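You operate a simulated robot arm through the tools that you are given. There is no shell and no other tool.

You run a simulated robot arm. Do the job below in one go: nothing can be reset, and whatever is moved stays where it is left.

TASK
Put the black module on the aligner's chuck, shut the lid, hold it by vacuum and feed it in.

It is judged by the outcome, as a careful person would: the job done as asked, and still so three seconds after it is handed in. It fails if anything else is knocked over, pushed out of place, dropped, spilled or broken. A push-on lid holds only when it is set on centred and level and pressed home; a screw cap is set on level and turned clockwise until tight.

THE ROBOT
A 7-joint arm with a three-finger gripper, fixed in place. Base frame: the origin is at the foot of the arm, x ahead of it, y to its left, z up; the work surface is at about z = 80.8. Lengths are in cm, angles in rad, forces in N, time in s.
Its first joint turns from -2.897 to 2.897 rad. Payload 2.69 kg.
The TCP is the grasp point between the finger pads, 3 cm short of the fingertips. In the tool frame z runs along the fingers and y along their closing line. The gripper opens to 12.8 cm. The gripper's body begins 11.7 cm behind the TCP.
Orientation is that of the tool frame in the base frame, as a unit quaternion [x, y, z, w]. With the fingers straight down and closing along the base's y, the tool's x points along the base's -x, its y along +y and its z along -z.

THE INTERFACE
- The arm moves only by the tool jog_arm. Its argument "plan" is a list of rows, each an object of numbers (a shift or turn left out is 0, a gripper value left out holds the last): "tx", "ty", "tz": the shift along the tool's x, y, z in units of 250 mm (1.0 is 250 mm); "wx", "wy", "wz": the turn, a rotation vector about the tool's x, y, z in units of 180 degrees (1.0 is 180 degrees); "jaw": the opening, from 0 (shut) to 1 (fully open). In form: [{"tx": .., "ty": .., "tz": .., "wx": .., "wy": .., "wz": .., "jaw": ..}, ...]. A call has 1 to 20 rows; each row is the pose to reach, as a shift and turn from the pose commanded when the call began, along the tool's axes at that moment. A call with a number of a shift or a turn outside -1 to 1 is refused whole. Each row takes 0.2 s and may step no farther than 5 cm and 0.15 rad from the row before; otherwise, or with a gripper value out of range, the whole call is refused. Where a pose cannot be reached the arm comes as near as it can. A force on the tool above 40 N (or 10 N above the force at the start of the call, whichever is more), or a blocked arm, ends the call early, and 0.2 s more pass. Each finger halts on what it meets, pressing with about 38 N; the grip force reading is that of the motor and also rises with nothing between the fingers. The clock runs only during rows and for 0.2 s after the last one: add rows that repeat a pose to give the fingers time. It gives the time, the measured TCP pose, the force on the tool (base axes), the opening and the grip force at its end, in the units of the frame above (readings bear some noise), with the torque about the TCP (base axes, N m) and any sound that the robot's microphone picked up, and new pictures: "pictures" is both (left out), scene, wrist or none.
- Cameras (640 x 400 px; columns grow to the right, rows downward): "scene" is fixed at [5.13, 65.38, 140.61]; the picture's right is [-0.71, -0.70, 0.00], its down [-0.24, 0.25, -0.94] and it looks along [0.66, -0.67, -0.35] (base axes); focal length 373 px, centre (320, 200). "wrist" rides on the gripper at [5.8, 5.4, -13.1] in the tool frame; the picture's right is [-0.68, 0.74, 0.00], its down [-0.62, -0.57, -0.55] and it looks along [-0.40, -0.37, 0.84] (tool axes); focal length 234 px, centre (320, 200). There is no depth. A picture from a camera that has moved, and an enlarged one, comes with that camera's place and axes in the base frame and with its lens. The place of the scene camera against the robot may be out by one fixed shift of up to 2.5 cm in any direction.
- move_column(by): slides the trunk up (or, below 0, down) by that many cm; the arm rides with it, the base frame stays. It gives what a move gives, with no picture.
- zoom(camera, box): a new picture of the part [left, top, right, bottom] of that camera's present view, enlarged. The clock stands still meanwhile.
- sign_off(): hands the job in; it is judged then, once.

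Places have to be worked out from the pictures, the camera data and where the tool is seen. Open the gripper and draw the arm clear of the work before you hand the job in, unless the task says otherwise.

The tools are called after "Call:" as a command line: name --argument value ..., lists and objects as JSON in quotes. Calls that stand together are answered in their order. jog_arm: Moves the arm, as the interface text tells. Its arguments: {"type":"object","properties":{"plan":{"type":"array"},"pictures":{"type":"string","enum":["both","scene","wrist","none"]}},"required":["plan"]} The other tools are called the same way: move_column (by) slides the trunk up or down; zoom (camera, box) takes an enlarged picture of a part of a camera's view; sign_off () hands the job in.

At the start:

```text
clock: 0.0
tool_pos: [67.1, -28.27, 127.84]
orientation: [0.0, 1.0, 0.001, 0.0]
wrist_force: [-1.0, 0.6, -0.8]
wrist_torque: [-0.04, 0.0, -0.01]
finger_gap: 12.8
grip_force: 0.1
trunk travel left (down, up): [-15.0, 20.0]
```

scene: 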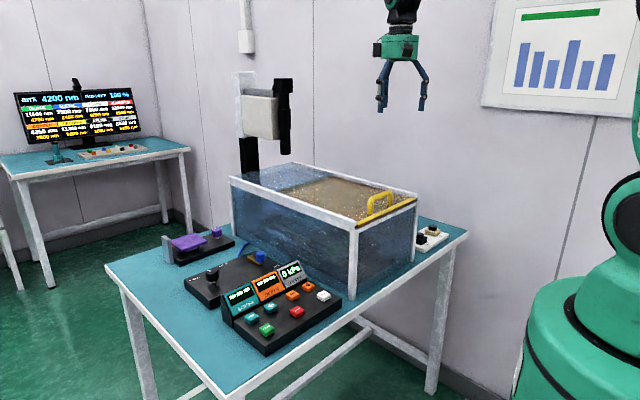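
wrist: 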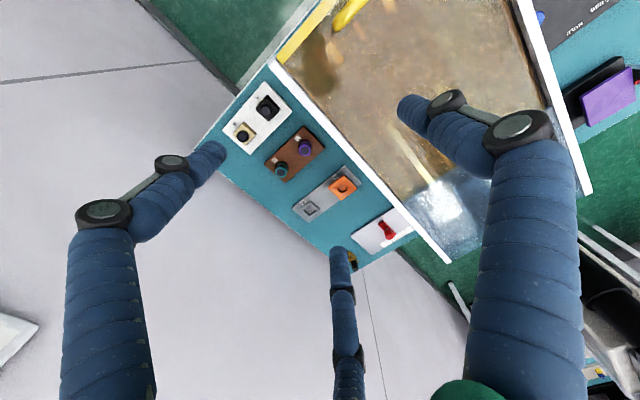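

The pictures show a bench with a glass-like enclosure (yellow-handled sliding lid), a control panel in front and small trays of modules on the right. I zoom in to understand all the parts before moving.

Call:
zoom --camera "scene" --box '[210, 230, 370, 360]'

Call:
zoom --camera "scene" --box '[210, 60, 430, 240]'

Call:
zoom --camera "scene" --box '[380, 200, 480, 270]'

Call:
zoom --camera "wrist" --box '[200, 60, 440, 280]'

Call:
zoom --camera "scene" --box '[0, 70, 200, 180]'

Call:
zoom --camera "scene" --box '[150, 215, 280, 310]'

```text
3.08 times, centred on (290, 295) of scene
camera zoom: at [5.13, 65.38, 140.61], right [-0.71, -0.7, 0.0], down [-0.24, 0.25, -0.94], along [0.66, -0.67, -0.35], focal length 1147 px, centre (412, -92)
```

zoom: 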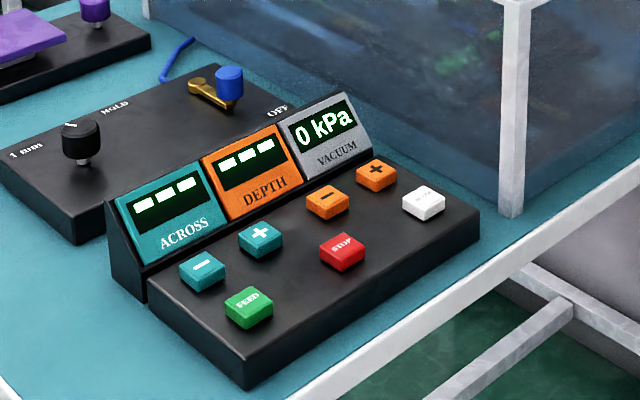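

```text
2.22 times, centred on (320, 150) of scene
camera zoom: at [5.13, 65.38, 140.61], right [-0.71, -0.7, 0.0], down [-0.24, 0.25, -0.94], along [0.66, -0.67, -0.35], focal length 828 px, centre (320, 311)
```

zoom: 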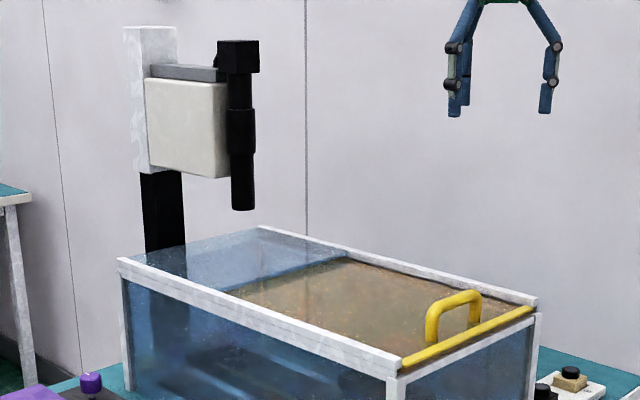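

```text
5.71 times, centred on (430, 235) of scene
camera zoom: at [5.13, 65.38, 140.61], right [-0.71, -0.7, 0.0], down [-0.24, 0.25, -0.94], along [0.66, -0.67, -0.35], focal length 2130 px, centre (-309, 0)
```

zoom: 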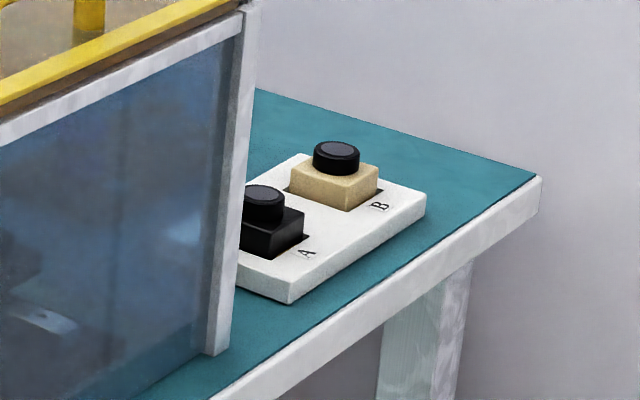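

```text
1.82 times, centred on (320, 170) of wrist
camera zoom: at [61.23, -22.92, 140.92], right [0.68, 0.74, 0.0], down [0.62, -0.57, 0.55], along [0.4, -0.37, -0.84], focal length 426 px, centre (320, 254)
```

zoom: 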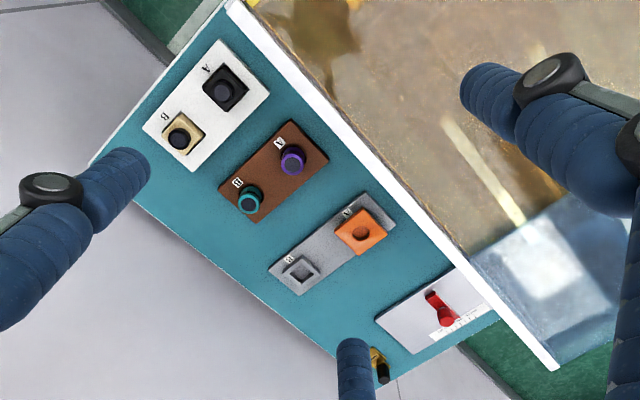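

```text
3.20 times, centred on (100, 125) of scene
camera zoom: at [5.13, 65.38, 140.61], right [-0.71, -0.7, 0.0], down [-0.24, 0.25, -0.94], along [0.66, -0.67, -0.35], focal length 1193 px, centre (1024, 440)
```

zoom: 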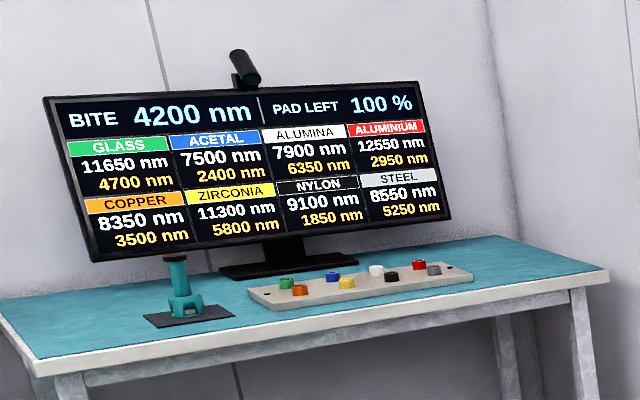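

```text
4.21 times, centred on (215, 262) of scene
camera zoom: at [5.13, 65.38, 140.61], right [-0.71, -0.7, 0.0], down [-0.24, 0.25, -0.94], along [0.66, -0.67, -0.35], focal length 1569 px, centre (762, -63)
```

zoom: 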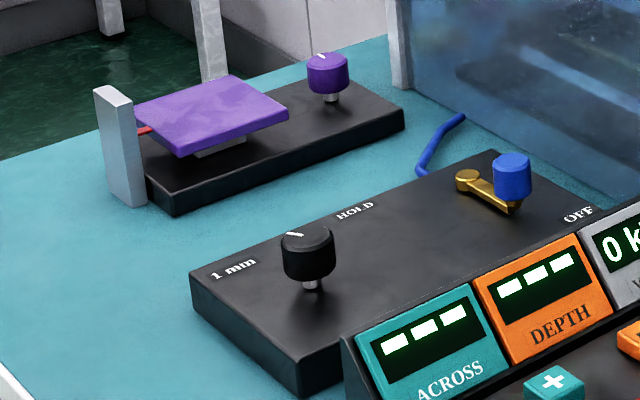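

The tall box (about x 58–118, y −31 to −1, top z≈101) has an amber cover with a yellow handle, and the module tray sits at about [62, −41]. I move the arm left 25 cm at the current height to look down on the enclosure from above.

Call:
jog_arm --plan '[{"ty": 0.18}, {"ty": 0.36}, {"ty": 0.54}, {"ty": 0.72}, {"ty": 0.9}, {"ty": 1.0}, {"ty": 1.0}]' --pictures "both"

```text
clock: 1.6
tool_pos: [67.03, -3.22, 127.79]
orientation: [0.0, 1.0, 0.0, 0.0]
wrist_force: [0.0, 0.3, -0.7]
wrist_torque: [-0.03, 0.01, 0.02]
finger_gap: 12.8
grip_force: 0.0
trunk travel left (down, up): [-15.0, 20.0]
camera wrist: at [61.25, 2.04, 140.95], right [0.68, 0.74, 0.0], down [0.62, -0.56, 0.55], along [0.4, -0.37, -0.84], focal length 234 px, centre (320, 200)
```

scene: 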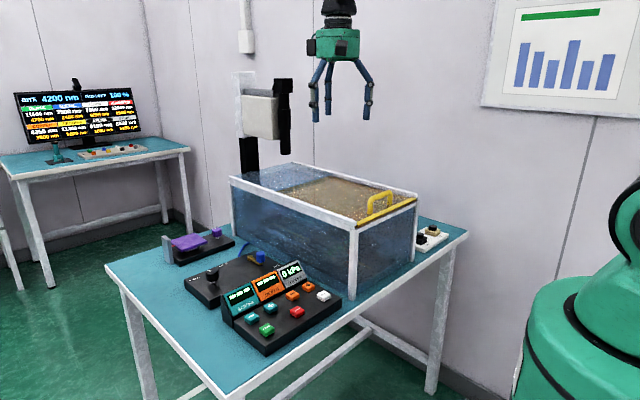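
wrist: 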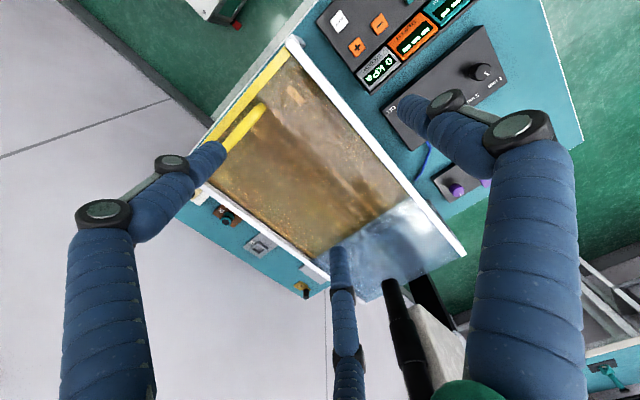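

The wrist camera now sees the amber cover and the panel. I zoom in for detail on the enclosure interior and the panel.

Call:
zoom --camera "wrist" --box '[180, 30, 480, 300]'

Call:
zoom --camera "wrist" --box '[310, 0, 530, 130]'

Call:
zoom --camera "wrist" --box '[330, 190, 480, 300]'

Call:
zoom --camera "scene" --box '[340, 180, 430, 250]'

```text
1.48 times, centred on (330, 165) of wrist
camera zoom: at [61.25, 2.04, 140.95], right [0.68, 0.74, 0.0], down [0.62, -0.56, 0.55], along [0.4, -0.37, -0.84], focal length 347 px, centre (305, 252)
```

zoom: 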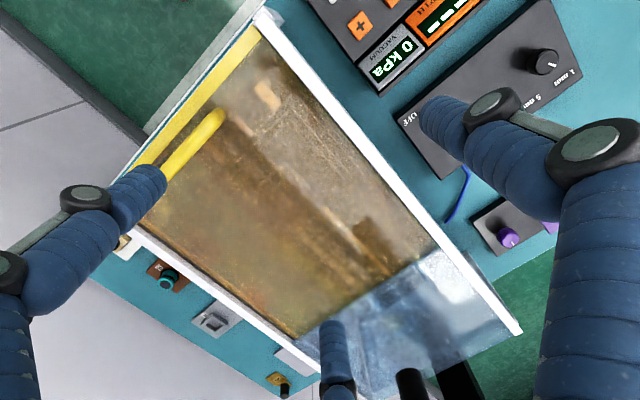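

```text
2.91 times, centred on (420, 65) of wrist
camera zoom: at [61.25, 2.04, 140.95], right [0.68, 0.74, 0.0], down [0.62, -0.56, 0.55], along [0.4, -0.37, -0.84], focal length 681 px, centre (29, 593)
```

zoom: 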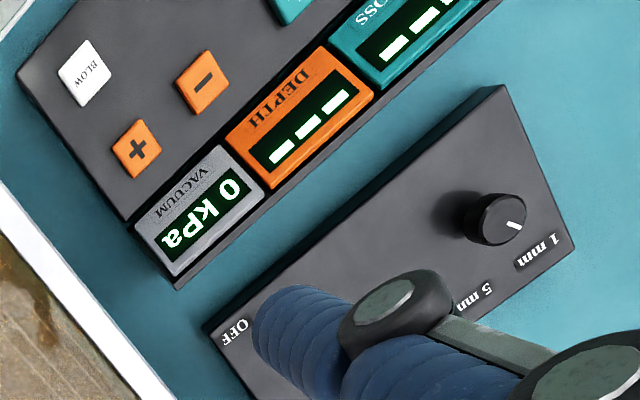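

```text
3.64 times, centred on (405, 245) of wrist
camera zoom: at [61.25, 2.04, 140.95], right [0.68, 0.74, 0.0], down [0.62, -0.56, 0.55], along [0.4, -0.37, -0.84], focal length 852 px, centre (11, 36)
```

zoom: 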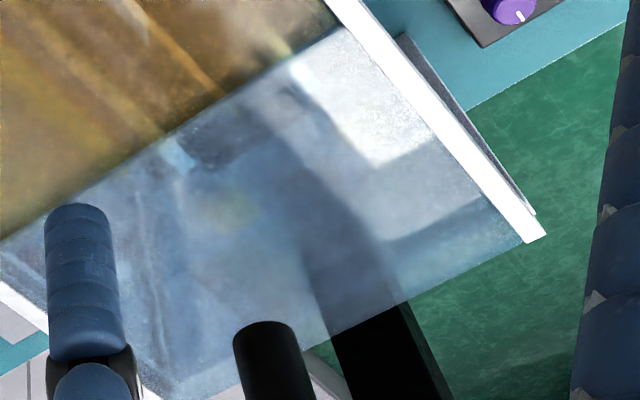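

```text
5.71 times, centred on (385, 215) of scene
camera zoom: at [5.13, 65.38, 140.61], right [-0.71, -0.7, 0.0], down [-0.24, 0.25, -0.94], along [0.66, -0.67, -0.35], focal length 2130 px, centre (-51, 114)
```

zoom: 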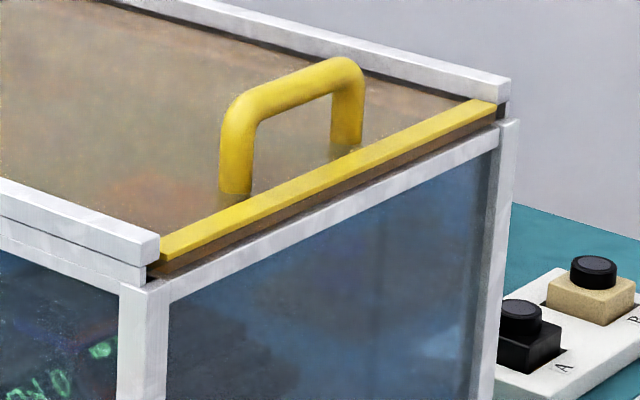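

The box has a sliding amber lid in white rails with a fixed clear roof at the far end; a panel with jog buttons/vacuum and a valve box stand to its left. I shift the arm back-left to get an unobstructed view of the panel, valve and purple device.

Call:
jog_arm --plan '[{"tx": 0.1, "ty": 0.15}, {"tx": 0.2, "ty": 0.3}, {"tx": 0.3, "ty": 0.45}, {"tx": 0.4, "ty": 0.6}, {"tx": 0.5, "ty": 0.75}, {"tx": 0.6, "ty": 0.9}, {"tx": 0.68, "ty": 1.0}, {"tx": 0.68, "ty": 1.0}]' --pictures "wrist"

```text
clock: 3.4
tool_pos: [50.19, 21.91, 127.59]
orientation: [0.0, 1.0, -0.001, 0.0]
wrist_force: [-0.8, -0.1, -0.1]
wrist_torque: [-0.01, -0.03, 0.03]
finger_gap: 12.81
grip_force: 0.1
trunk travel left (down, up): [-15.0, 20.0]
camera wrist: at [44.34, 27.15, 140.7], right [0.68, 0.74, 0.0], down [0.62, -0.56, 0.55], along [0.4, -0.37, -0.84], focal length 234 px, centre (320, 200)
```

wrist: 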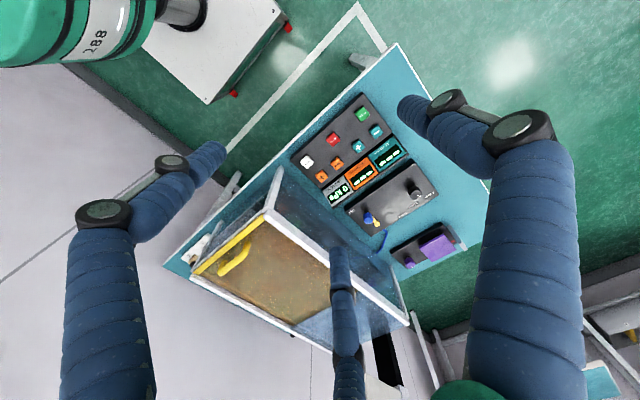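

Call:
zoom --camera "wrist" --box '[280, 80, 480, 280]'

Call:
zoom --camera "wrist" --box '[340, 150, 470, 270]'

Call:
zoom --camera "wrist" --box '[290, 85, 400, 215]'

```text
2.00 times, centred on (380, 180) of wrist
camera zoom: at [44.34, 27.15, 140.7], right [0.68, 0.74, 0.0], down [0.62, -0.56, 0.55], along [0.4, -0.37, -0.84], focal length 468 px, centre (200, 240)
```

zoom: 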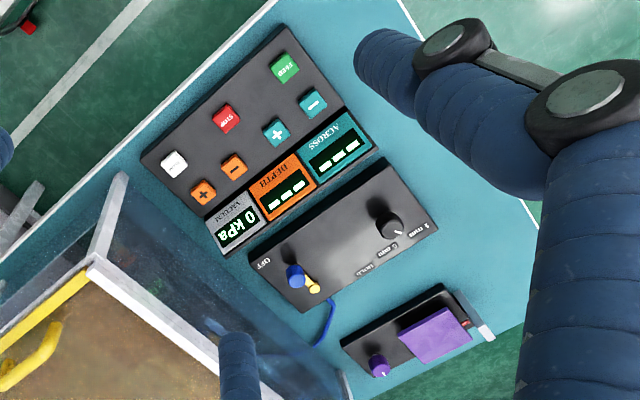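

```text
3.33 times, centred on (405, 210) of wrist
camera zoom: at [44.34, 27.15, 140.7], right [0.68, 0.74, 0.0], down [0.62, -0.56, 0.55], along [0.4, -0.37, -0.84], focal length 781 px, centre (37, 167)
```

zoom: 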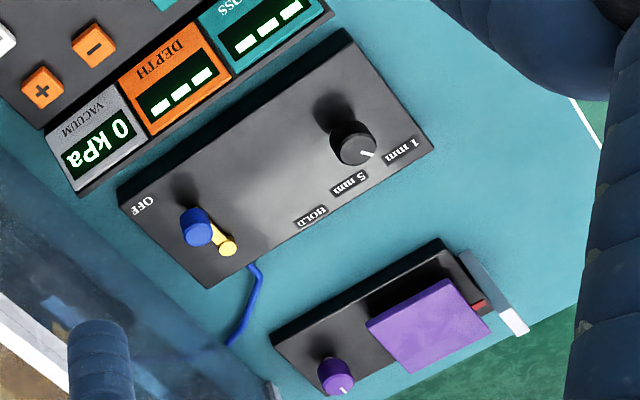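

```text
3.08 times, centred on (345, 150) of wrist
camera zoom: at [44.34, 27.15, 140.7], right [0.68, 0.74, 0.0], down [0.62, -0.56, 0.55], along [0.4, -0.37, -0.84], focal length 720 px, centre (243, 354)
```

zoom: 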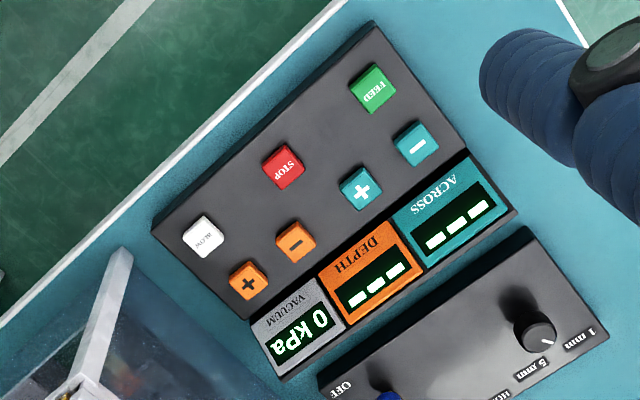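

I zoom into the enclosure's glass side and inner parts to find the chuck.

Call:
zoom --camera "scene" --box '[225, 155, 365, 265]'

Call:
zoom --camera "scene" --box '[340, 195, 430, 300]'

Call:
zoom --camera "wrist" --box '[160, 170, 420, 350]'

```text
3.64 times, centred on (295, 210) of scene
camera zoom: at [5.13, 65.38, 140.61], right [-0.71, -0.7, 0.0], down [-0.24, 0.25, -0.94], along [0.66, -0.67, -0.35], focal length 1355 px, centre (411, 164)
```

zoom: 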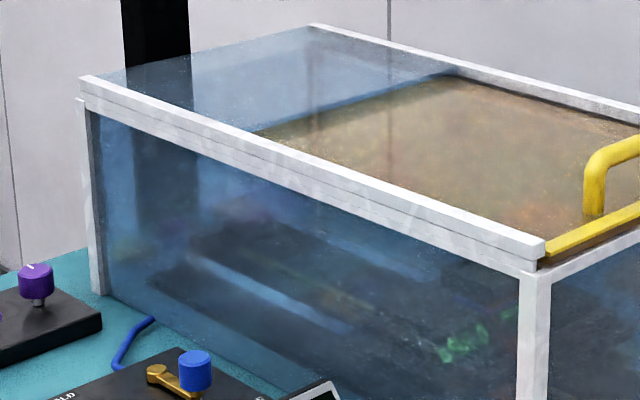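

```text
3.81 times, centred on (385, 248) of scene
camera zoom: at [5.13, 65.38, 140.61], right [-0.71, -0.7, 0.0], down [-0.24, 0.25, -0.94], along [0.66, -0.67, -0.35], focal length 1420 px, centre (72, 19)
```

zoom: 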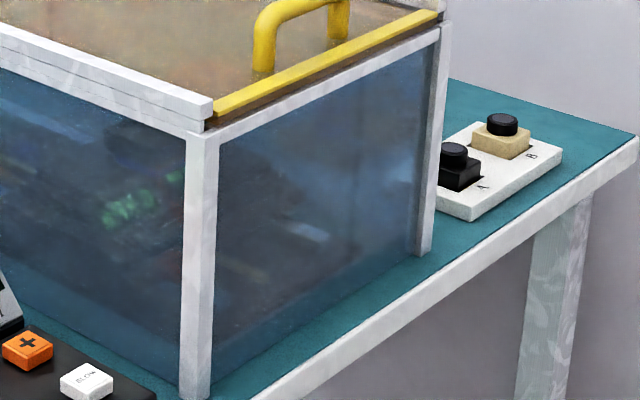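

```text
2.22 times, centred on (290, 260) of wrist
camera zoom: at [44.34, 27.15, 140.7], right [0.68, 0.74, 0.0], down [0.62, -0.56, 0.55], along [0.4, -0.37, -0.84], focal length 520 px, centre (387, 67)
```

zoom: 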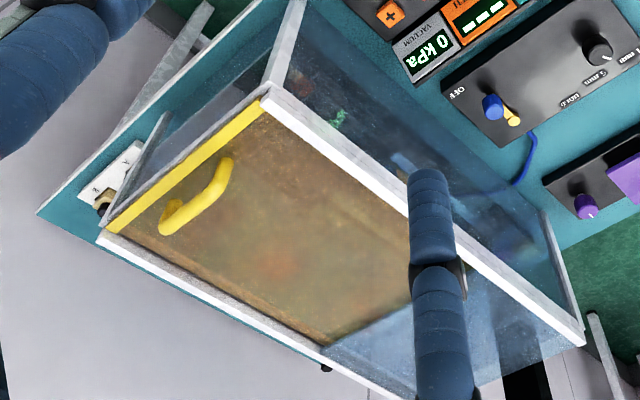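

The lid has a U-shaped yellow handle near [62, −16, 105], bar along y, and it rides in rails running along x. I turn the tool −90° about its axis (so the fingers close along x) while moving back right, to inspect the handle more closely.

Call:
jog_arm --plan '[{"ty": -0.0909, "wz": -0.04545}, {"ty": -0.1818, "wz": -0.0909}, {"ty": -0.2727, "wz": -0.13636}, {"ty": -0.3636, "wz": -0.1818}, {"ty": -0.4545, "wz": -0.22727}, {"ty": -0.5454, "wz": -0.2727}, {"ty": -0.6363, "wz": -0.31818}, {"ty": -0.7272, "wz": -0.3636}, {"ty": -0.8181, "wz": -0.40909}, {"ty": -0.909, "wz": -0.4545}, {"ty": -1.0, "wz": -0.5}, {"ty": -1.0, "wz": -0.5}]' --pictures "wrist"

```text
clock: 6.0
tool_pos: [50.02, -3.2, 127.65]
orientation: [0.707, -0.707, 0.001, 0.0]
wrist_force: [-0.5, -0.2, 0.4]
wrist_torque: [-0.01, 0.0, -0.01]
finger_gap: 12.81
grip_force: 0.0
trunk travel left (down, up): [-15.0, 20.0]
camera wrist: at [44.66, -9.2, 140.82], right [-0.74, 0.67, 0.0], down [0.56, 0.62, 0.55], along [0.37, 0.41, -0.84], focal length 234 px, centre (320, 200)
```

wrist: 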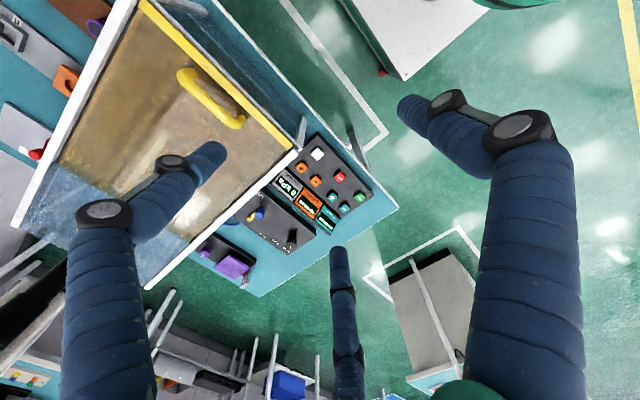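

Three finger-like links appear in the wrist view, so I check the actual gripper geometry by closing it in free air and looking.

Call:
jog_arm --plan '[{"jaw": 0.5}, {"jaw": 0.1}, {"jaw": 0.1}, {"jaw": 0.1}]' --pictures "both"

Call:
zoom --camera "scene" --box '[330, 20, 480, 150]'

```text
clock: 7.0
tool_pos: [50.02, -3.2, 127.68]
orientation: [0.708, -0.706, -0.001, 0.001]
wrist_force: [-0.2, -0.7, 0.0]
wrist_torque: [0.01, 0.01, -0.02]
finger_gap: 1.28
grip_force: 0.1
trunk travel left (down, up): [-15.0, 20.0]
camera wrist: at [44.65, -9.14, 140.82], right [-0.74, 0.68, 0.0], down [0.56, 0.62, 0.55], along [0.37, 0.4, -0.84], focal length 234 px, centre (320, 200)
```

scene: 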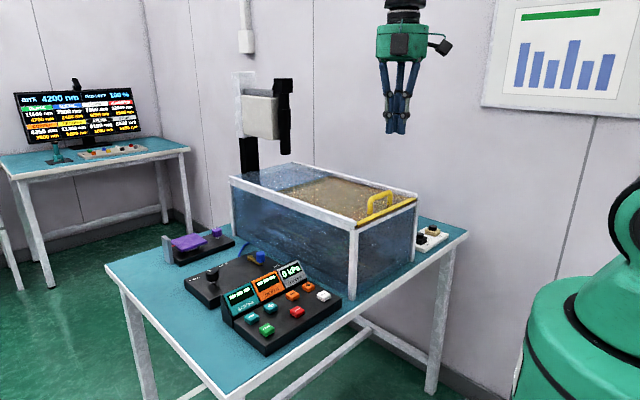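
wrist: 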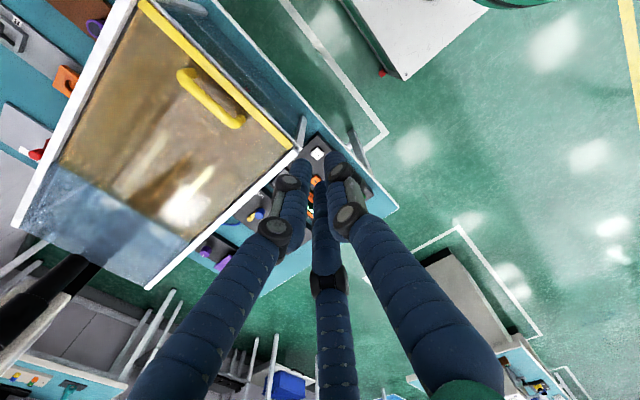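

```text
3.08 times, centred on (405, 85) of scene
camera zoom: at [5.13, 65.38, 140.61], right [-0.71, -0.7, 0.0], down [-0.24, 0.25, -0.94], along [0.66, -0.67, -0.35], focal length 1147 px, centre (58, 554)
```

zoom: 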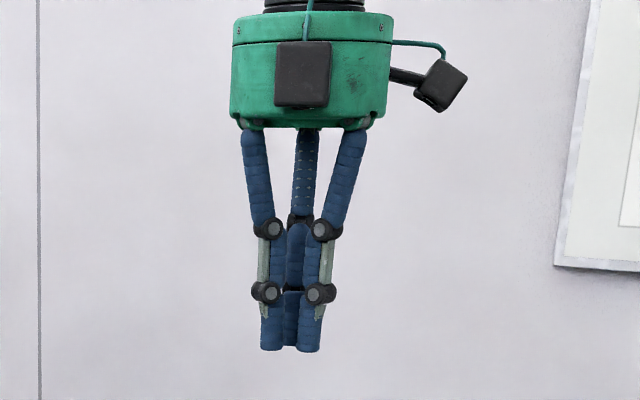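

The gripper is visually a three-jaw centric one; I will plan grips that work either way. Now zooming in on the lid handle from this viewpoint.

Call:
zoom --camera "wrist" --box '[120, 0, 320, 160]'

Call:
zoom --camera "wrist" --box '[0, 0, 200, 300]'

```text
2.50 times, centred on (220, 80) of wrist
camera zoom: at [44.65, -9.14, 140.82], right [-0.74, 0.68, 0.0], down [0.56, 0.62, 0.55], along [0.37, 0.4, -0.84], focal length 585 px, centre (570, 500)
```

zoom: 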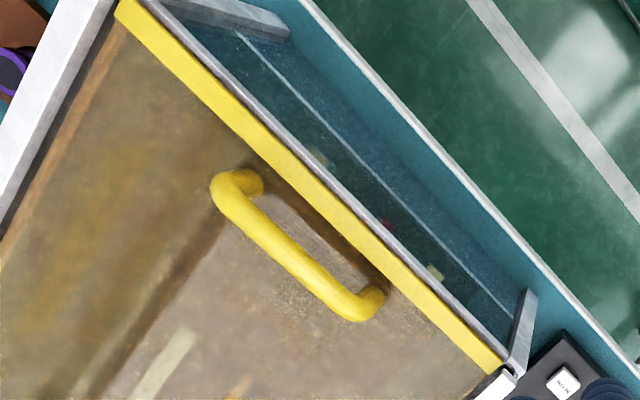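

```text
1.33 times, centred on (100, 150) of wrist
camera zoom: at [44.65, -9.14, 140.82], right [-0.74, 0.68, 0.0], down [0.56, 0.62, 0.55], along [0.37, 0.4, -0.84], focal length 312 px, centre (613, 267)
```

zoom: 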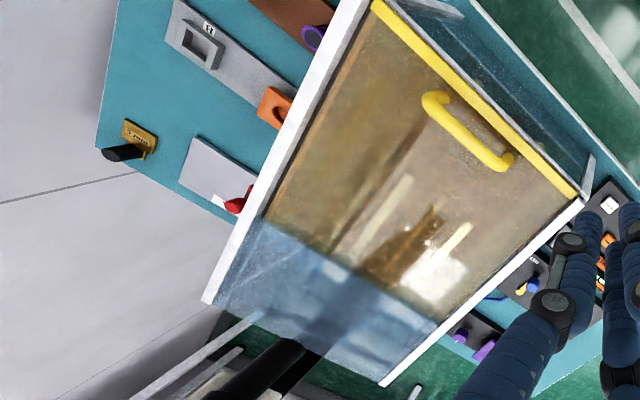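

Using the calibrated wrist view, the handle bar is at x≈60.6, y from −19.7 to −10.7, bar at z≈105. I move above it with the jaws open about 4.5 cm and take a check picture.

Call:
jog_arm --plan '[{"tx": 0.12, "ty": -0.106, "tz": 0.08, "jaw": 0.35}, {"tx": 0.24, "ty": -0.212, "tz": 0.16}, {"tx": 0.36, "ty": -0.318, "tz": 0.24}, {"tx": 0.48, "ty": -0.4232, "tz": 0.32}, {"tx": 0.48, "ty": -0.4232, "tz": 0.46}, {"tx": 0.48, "ty": -0.4232, "tz": 0.52}, {"tx": 0.48, "ty": -0.4232, "tz": 0.52}]' --pictures "both"

Call:
zoom --camera "scene" --box '[320, 120, 440, 220]'

Call:
zoom --camera "wrist" --box '[220, 80, 440, 240]'

```text
clock: 8.6
tool_pos: [60.27, -15.34, 114.79]
orientation: [0.708, -0.707, 0.0, 0.0]
wrist_force: [-0.2, -0.3, -0.4]
wrist_torque: [-0.01, -0.04, -0.01]
finger_gap: 4.48
grip_force: 0.0
trunk travel left (down, up): [-15.0, 20.0]
camera wrist: at [55.08, -21.2, 127.88], right [-0.74, 0.68, 0.0], down [0.57, 0.62, 0.55], along [0.37, 0.4, -0.84], focal length 234 px, centre (320, 200)
```

scene: 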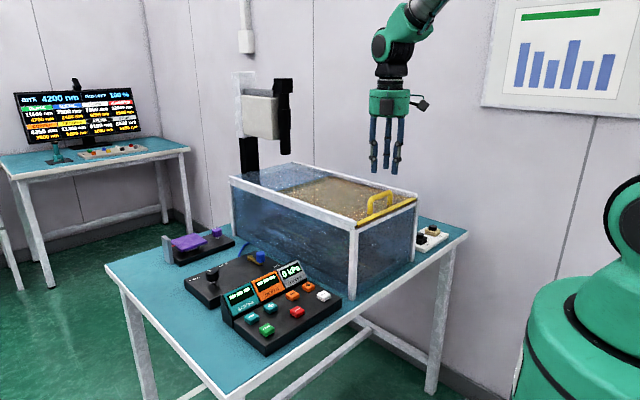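
wrist: 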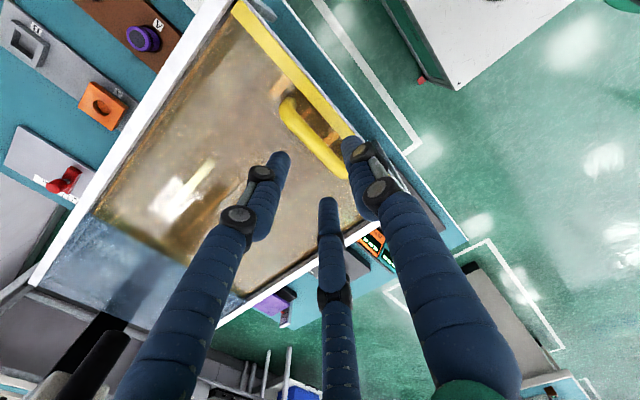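

```text
4.00 times, centred on (380, 170) of scene
camera zoom: at [5.13, 65.38, 140.61], right [-0.71, -0.7, 0.0], down [-0.24, 0.25, -0.94], along [0.66, -0.67, -0.35], focal length 1491 px, centre (80, 320)
```

zoom: 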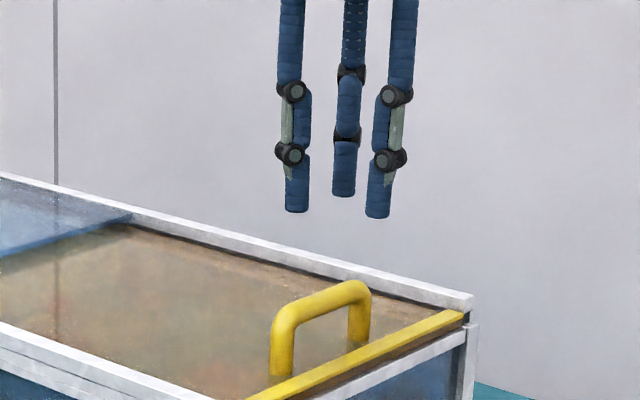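

```text
2.50 times, centred on (330, 160) of wrist
camera zoom: at [55.08, -21.2, 127.88], right [-0.74, 0.68, 0.0], down [0.57, 0.62, 0.55], along [0.37, 0.4, -0.84], focal length 585 px, centre (295, 300)
```

zoom: 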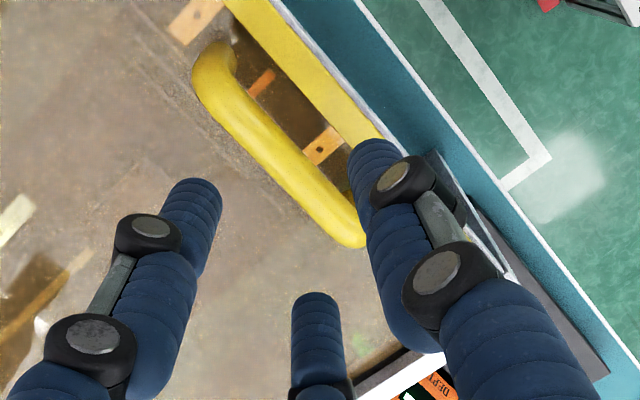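

The bar centre resolves to about [61.1, −15.5, 104.6] from two views. I descend straddling the bar (tips about z=103), then narrow the jaws loosely around it.

Call:
jog_arm --plan '[{"tx": 0.01, "ty": -0.017, "tz": 0.1}, {"tx": 0.01, "ty": -0.017, "tz": 0.2}, {"tx": 0.01, "ty": -0.017, "tz": 0.3}, {"tx": 0.01, "ty": -0.017, "tz": 0.352}, {"tx": 0.01, "ty": -0.017, "tz": 0.352, "jaw": 0.17}, {"tx": 0.01, "ty": -0.017, "tz": 0.352}]' --pictures "both"

Call:
zoom --camera "scene" --box '[320, 120, 440, 220]'

Call:
zoom --camera "wrist" --box '[220, 80, 440, 240]'

```text
clock: 10.1
tool_pos: [61.43, -15.49, 106.03]
orientation: [0.708, -0.706, 0.003, -0.001]
wrist_force: [17.3, 2.5, -3.1]
wrist_torque: [0.25, -0.17, -0.03]
finger_gap: 3.09
grip_force: 6.5
trunk travel left (down, up): [-15.0, 20.0]
stopped in row 6: the force on the tool passed its limit at 41 N (the readings are from after the stop); the commanded pose is now the measured one
camera wrist: at [55.94, -21.4, 119.21], right [-0.74, 0.68, -0.01], down [0.56, 0.62, 0.55], along [0.38, 0.4, -0.83], focal length 234 px, centre (320, 200)
```

scene: 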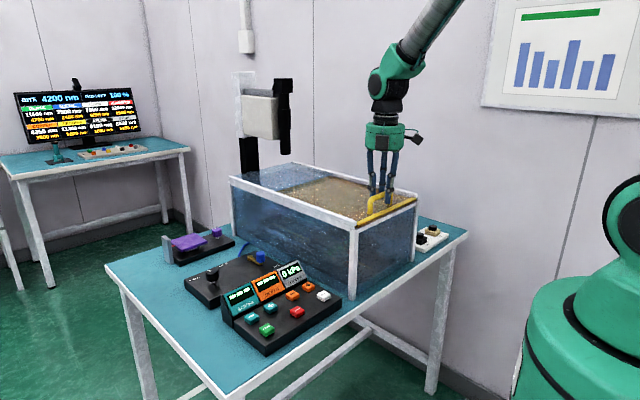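
wrist: 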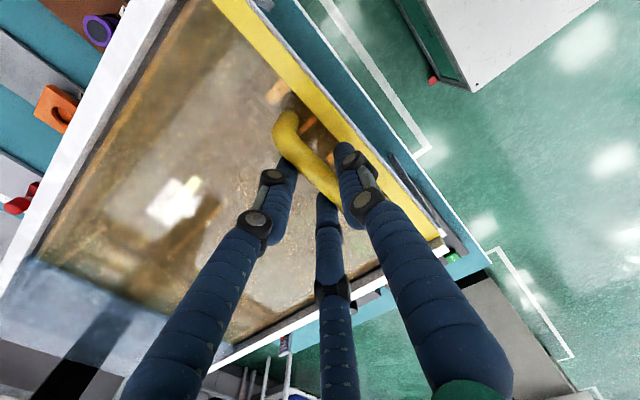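

```text
4.00 times, centred on (380, 170) of scene
camera zoom: at [5.13, 65.38, 140.61], right [-0.71, -0.7, 0.0], down [-0.24, 0.25, -0.94], along [0.66, -0.67, -0.35], focal length 1491 px, centre (80, 320)
```

zoom: 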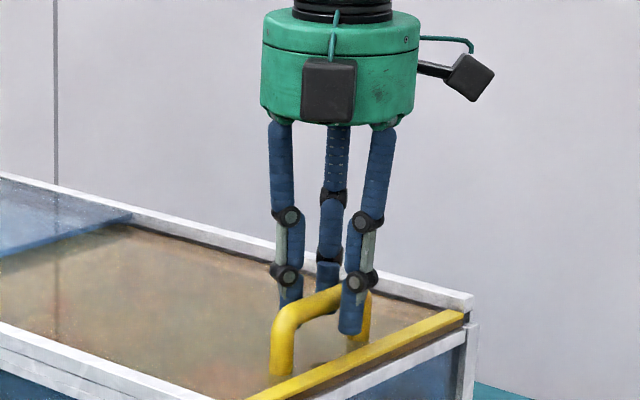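

```text
2.50 times, centred on (330, 160) of wrist
camera zoom: at [55.94, -21.4, 119.21], right [-0.74, 0.68, -0.01], down [0.56, 0.62, 0.55], along [0.38, 0.4, -0.83], focal length 585 px, centre (295, 300)
```

zoom: 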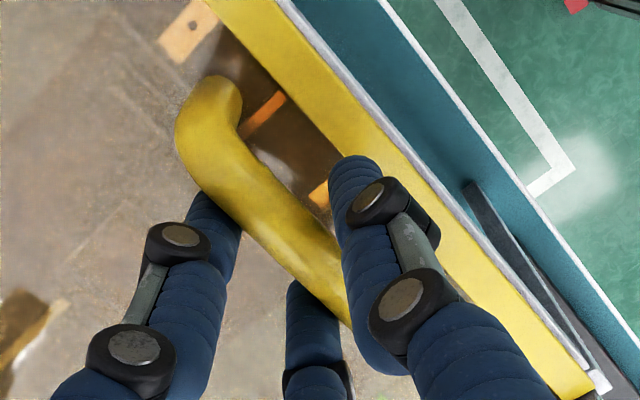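

Closing met the far side of the bar early (force +x 17 N), consistent with a real three-jaw gripper; the bar is still at x≈61. I relax the jaws to about 4.2 cm and gently push +x to see whether the lid slides.

Call:
jog_arm --plan '[{"jaw": 0.33}, {"jaw": 0.33}, {"ty": -0.02}, {"ty": -0.04}, {"ty": -0.06}, {"ty": -0.08}, {"ty": -0.1}, {"ty": -0.12}, {"ty": -0.14}, {"ty": -0.16}, {"ty": -0.16}]' --pictures "both"

Call:
zoom --camera "scene" --box '[280, 120, 440, 250]'

```text
clock: 12.5
tool_pos: [65.22, -15.52, 106.11]
orientation: [0.708, -0.707, 0.002, -0.002]
wrist_force: [0.1, -0.5, -0.2]
wrist_torque: [0.05, 0.0, -0.01]
finger_gap: 4.28
grip_force: 0.8
trunk travel left (down, up): [-15.0, 20.0]
camera wrist: at [59.72, -21.42, 119.21], right [-0.74, 0.68, 0.0], down [0.56, 0.62, 0.55], along [0.37, 0.4, -0.83], focal length 234 px, centre (320, 200)
```

scene: 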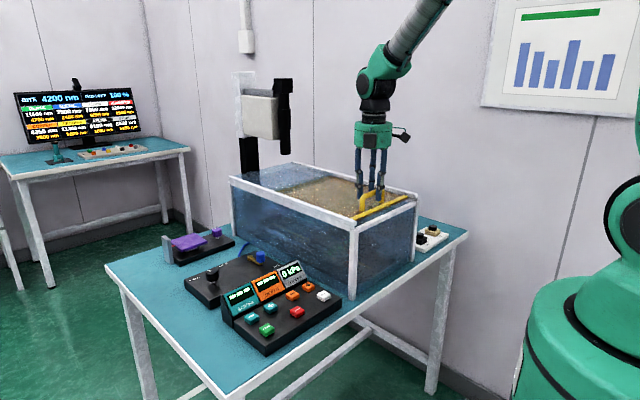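
wrist: 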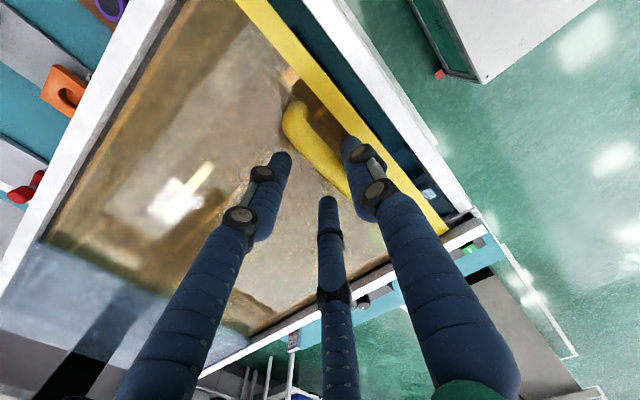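

```text
3.08 times, centred on (360, 185) of scene
camera zoom: at [5.13, 65.38, 140.61], right [-0.71, -0.7, 0.0], down [-0.24, 0.25, -0.94], along [0.66, -0.67, -0.35], focal length 1147 px, centre (197, 246)
```

zoom: 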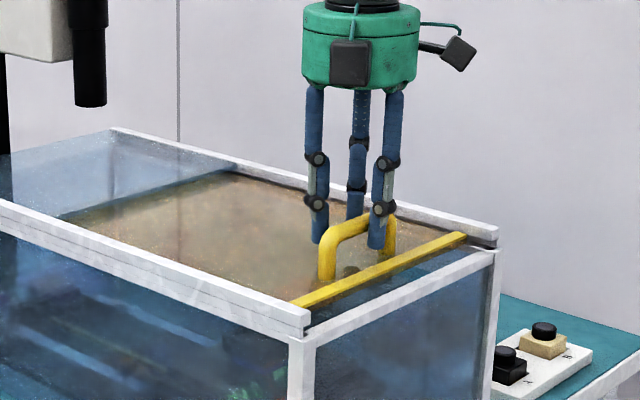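

The lid slides freely in +x beneath the fixed roof (moved ~3 cm, negligible force). I keep pushing it open another 12 cm.

Call:
jog_arm --plan '[{"ty": -0.05}, {"ty": -0.1}, {"ty": -0.15}, {"ty": -0.2}, {"ty": -0.25}, {"ty": -0.3}, {"ty": -0.35}, {"ty": -0.4}, {"ty": -0.45}, {"ty": -0.48}, {"ty": -0.48}]' --pictures "both"

Call:
zoom --camera "scene" --box '[230, 120, 430, 250]'

```text
clock: 14.9
tool_pos: [77.1, -15.35, 105.96]
orientation: [0.707, -0.707, 0.002, -0.001]
wrist_force: [-0.2, -0.2, -0.2]
wrist_torque: [-0.01, -0.03, -0.02]
finger_gap: 4.28
grip_force: 0.4
trunk travel left (down, up): [-15.0, 20.0]
camera wrist: at [71.72, -21.38, 119.17], right [-0.74, 0.68, 0.0], down [0.56, 0.62, 0.55], along [0.37, 0.4, -0.83], focal length 234 px, centre (320, 200)
```

scene: 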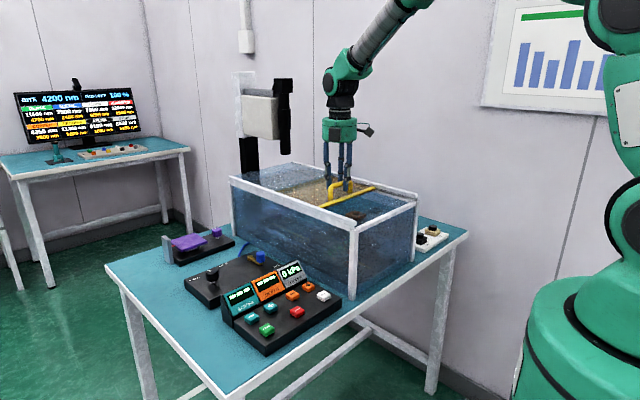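
wrist: 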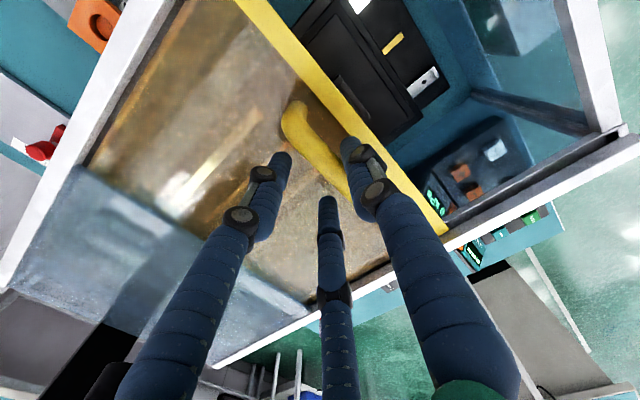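

```text
3.08 times, centred on (330, 185) of scene
camera zoom: at [5.13, 65.38, 140.61], right [-0.71, -0.7, 0.0], down [-0.24, 0.25, -0.94], along [0.66, -0.67, -0.35], focal length 1147 px, centre (289, 246)
```

zoom: 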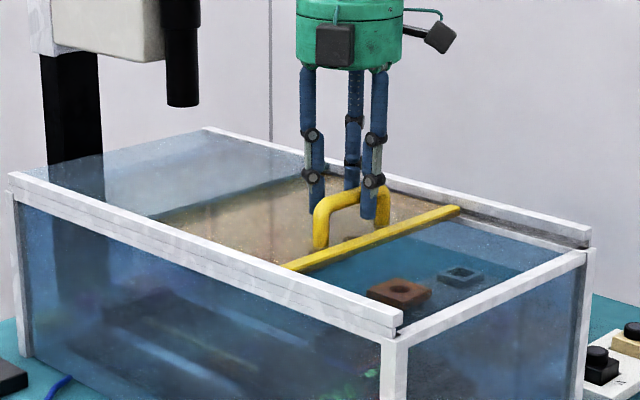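

The opening is growing, and the interior machinery is visible. I continue pushing the lid slowly until it reaches its stop or enough opening.

Call:
jog_arm --plan '[{"ty": -0.04}, {"ty": -0.08}, {"ty": -0.12}, {"ty": -0.16}, {"ty": -0.2}, {"ty": -0.24}, {"ty": -0.28}, {"ty": -0.32}, {"ty": -0.36}, {"ty": -0.4}, {"ty": -0.4}]' --pictures "both"

Call:
zoom --camera "scene" --box '[230, 120, 430, 250]'

Call:
zoom --camera "wrist" --box '[240, 0, 600, 240]'

```text
clock: 17.3
tool_pos: [87.14, -15.55, 106.32]
orientation: [0.707, -0.707, 0.002, -0.002]
wrist_force: [0.3, 0.2, 0.6]
wrist_torque: [0.03, -0.01, -0.01]
finger_gap: 4.25
grip_force: 0.1
trunk travel left (down, up): [-15.0, 20.0]
camera wrist: at [81.74, -21.3, 119.37], right [-0.74, 0.68, 0.0], down [0.56, 0.62, 0.55], along [0.38, 0.4, -0.83], focal length 234 px, centre (320, 200)
```

scene: 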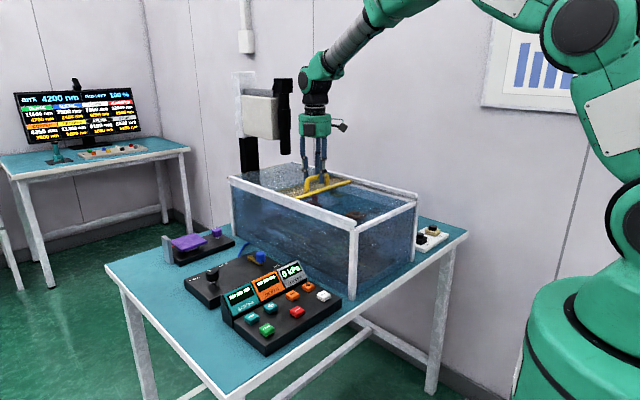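
wrist: 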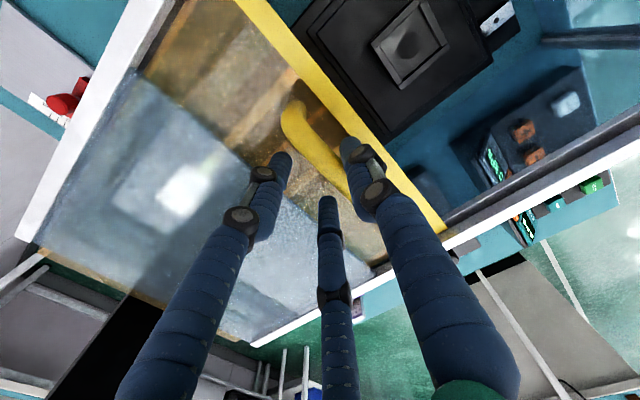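

```text
3.08 times, centred on (330, 185) of scene
camera zoom: at [5.13, 65.38, 140.61], right [-0.71, -0.7, 0.0], down [-0.24, 0.25, -0.94], along [0.66, -0.67, -0.35], focal length 1147 px, centre (289, 246)
```

zoom: 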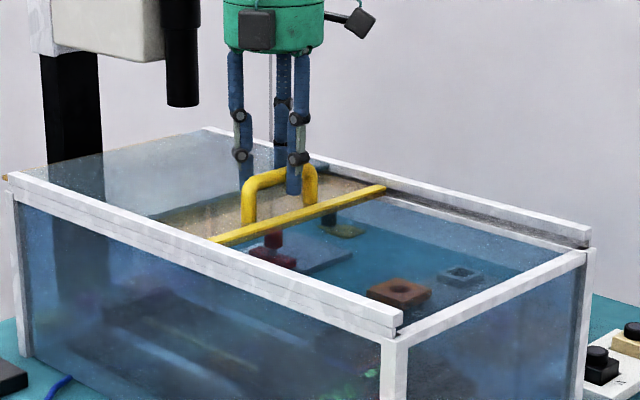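

```text
1.67 times, centred on (420, 120) of wrist
camera zoom: at [81.74, -21.3, 119.37], right [-0.74, 0.68, 0.0], down [0.56, 0.62, 0.55], along [0.38, 0.4, -0.83], focal length 390 px, centre (153, 333)
```

zoom: 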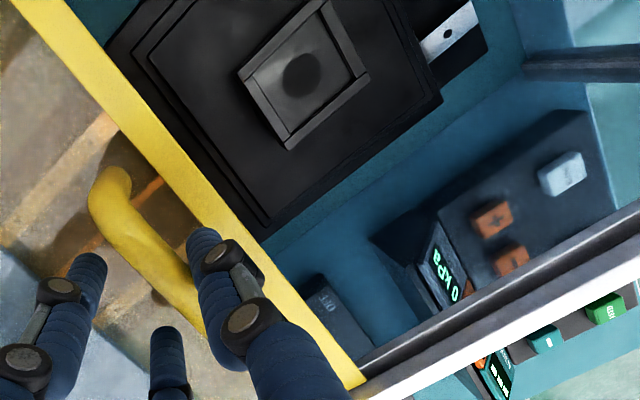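

The lid is open about 25 cm; below the opening I see the black aligner with a square chuck nest with a suction port at about [74, −14.5]. I raise off the handle and pull back to view the chuck.

Call:
jog_arm --plan '[{"tz": -0.1}, {"tz": -0.25}, {"tz": -0.42}, {"tz": -0.6}, {"tx": 0.09, "ty": 0.15, "tz": -0.6}, {"tx": 0.18, "ty": 0.3, "tz": -0.6}, {"tx": 0.27, "ty": 0.45, "tz": -0.6}, {"tx": 0.36, "ty": 0.6, "tz": -0.6}, {"tx": 0.45, "ty": 0.75, "tz": -0.6}, {"tx": 0.54, "ty": 0.9, "tz": -0.6}, {"tx": 0.6, "ty": 1.0, "tz": -0.6}, {"tx": 0.6, "ty": 1.0, "tz": -0.6}]' --pictures "both"

Call:
zoom --camera "wrist" --box '[200, 60, 440, 260]'

Call:
zoom --camera "scene" --box '[230, 150, 430, 300]'

```text
clock: 19.9
tool_pos: [62.16, -30.59, 121.14]
orientation: [0.708, -0.706, 0.002, -0.002]
wrist_force: [0.2, 0.1, 0.4]
wrist_torque: [0.0, -0.02, 0.0]
finger_gap: 4.22
grip_force: 0.2
trunk travel left (down, up): [-15.0, 20.0]
camera wrist: at [56.67, -36.46, 134.23], right [-0.74, 0.68, 0.0], down [0.56, 0.62, 0.55], along [0.37, 0.4, -0.83], focal length 234 px, centre (320, 200)
```

scene: 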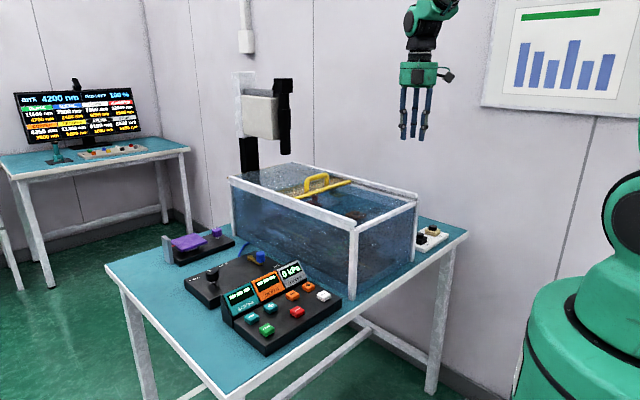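
wrist: 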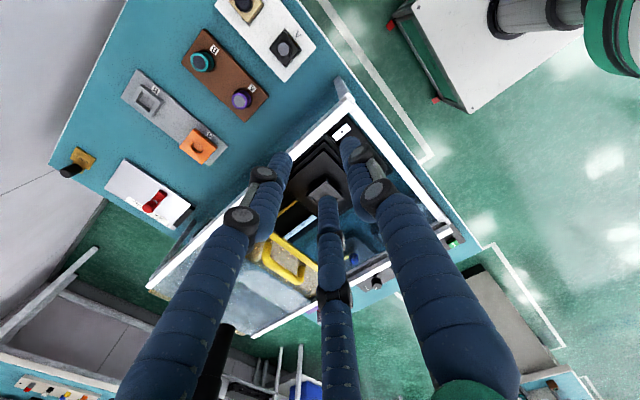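

```text
2.00 times, centred on (320, 160) of wrist
camera zoom: at [56.67, -36.46, 134.23], right [-0.74, 0.68, 0.0], down [0.56, 0.62, 0.55], along [0.37, 0.4, -0.83], focal length 468 px, centre (320, 280)
```

zoom: 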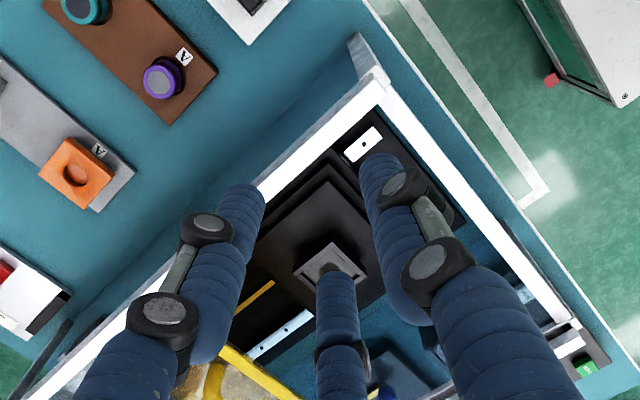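

```text
2.67 times, centred on (330, 225) of scene
camera zoom: at [5.13, 65.38, 140.61], right [-0.71, -0.7, 0.0], down [-0.24, 0.25, -0.94], along [0.66, -0.67, -0.35], focal length 994 px, centre (293, 133)
```

zoom: 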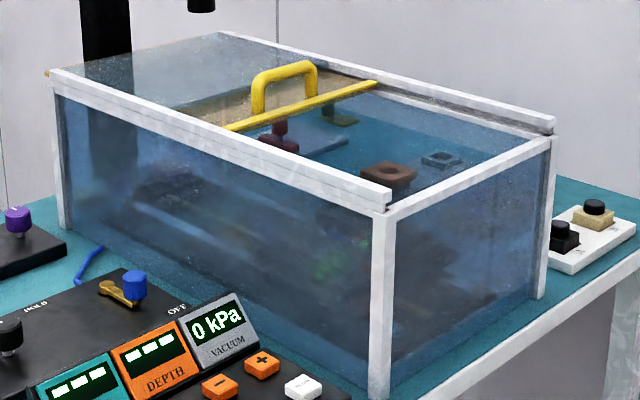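

The fingers hide the chuck, so I open the jaws fully and hover closer to it to see it in the clear zone between the fingers.

Call:
jog_arm --plan '[{"tx": -0.114, "ty": -0.072, "tz": 0.06, "jaw": 1.0}, {"tx": -0.228, "ty": -0.144, "tz": 0.12}, {"tx": -0.342, "ty": -0.216, "tz": 0.18}, {"tx": -0.456, "ty": -0.288, "tz": 0.24}, {"tx": -0.456, "ty": -0.288, "tz": 0.24}]' --pictures "wrist"

Call:
zoom --camera "wrist" --box '[200, 40, 440, 240]'

```text
clock: 21.1
tool_pos: [69.3, -19.02, 115.13]
orientation: [-0.707, 0.707, -0.001, 0.001]
wrist_force: [0.6, -0.3, -0.3]
wrist_torque: [-0.01, 0.02, -0.02]
finger_gap: 12.78
grip_force: 0.1
trunk travel left (down, up): [-15.0, 20.0]
camera wrist: at [63.97, -24.92, 128.14], right [-0.74, 0.68, 0.0], down [0.56, 0.62, 0.55], along [0.37, 0.4, -0.83], focal length 234 px, centre (320, 200)
```

wrist: 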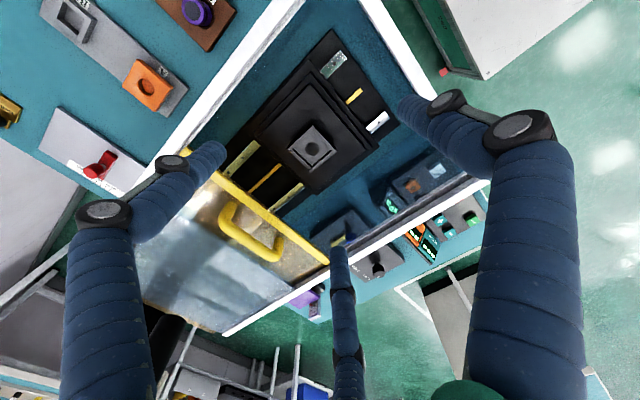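

```text
2.00 times, centred on (320, 140) of wrist
camera zoom: at [63.97, -24.92, 128.14], right [-0.74, 0.68, 0.0], down [0.56, 0.62, 0.55], along [0.37, 0.4, -0.83], focal length 468 px, centre (320, 320)
```

zoom: 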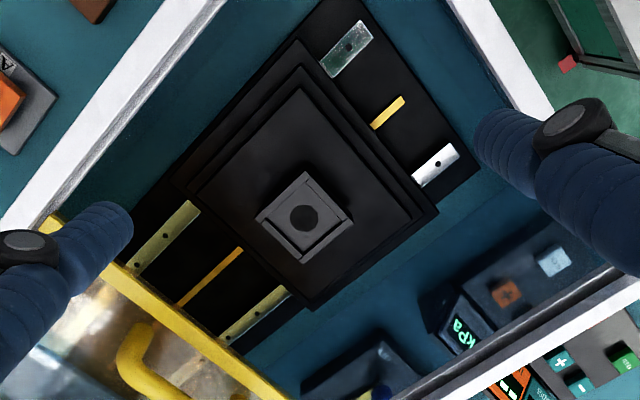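

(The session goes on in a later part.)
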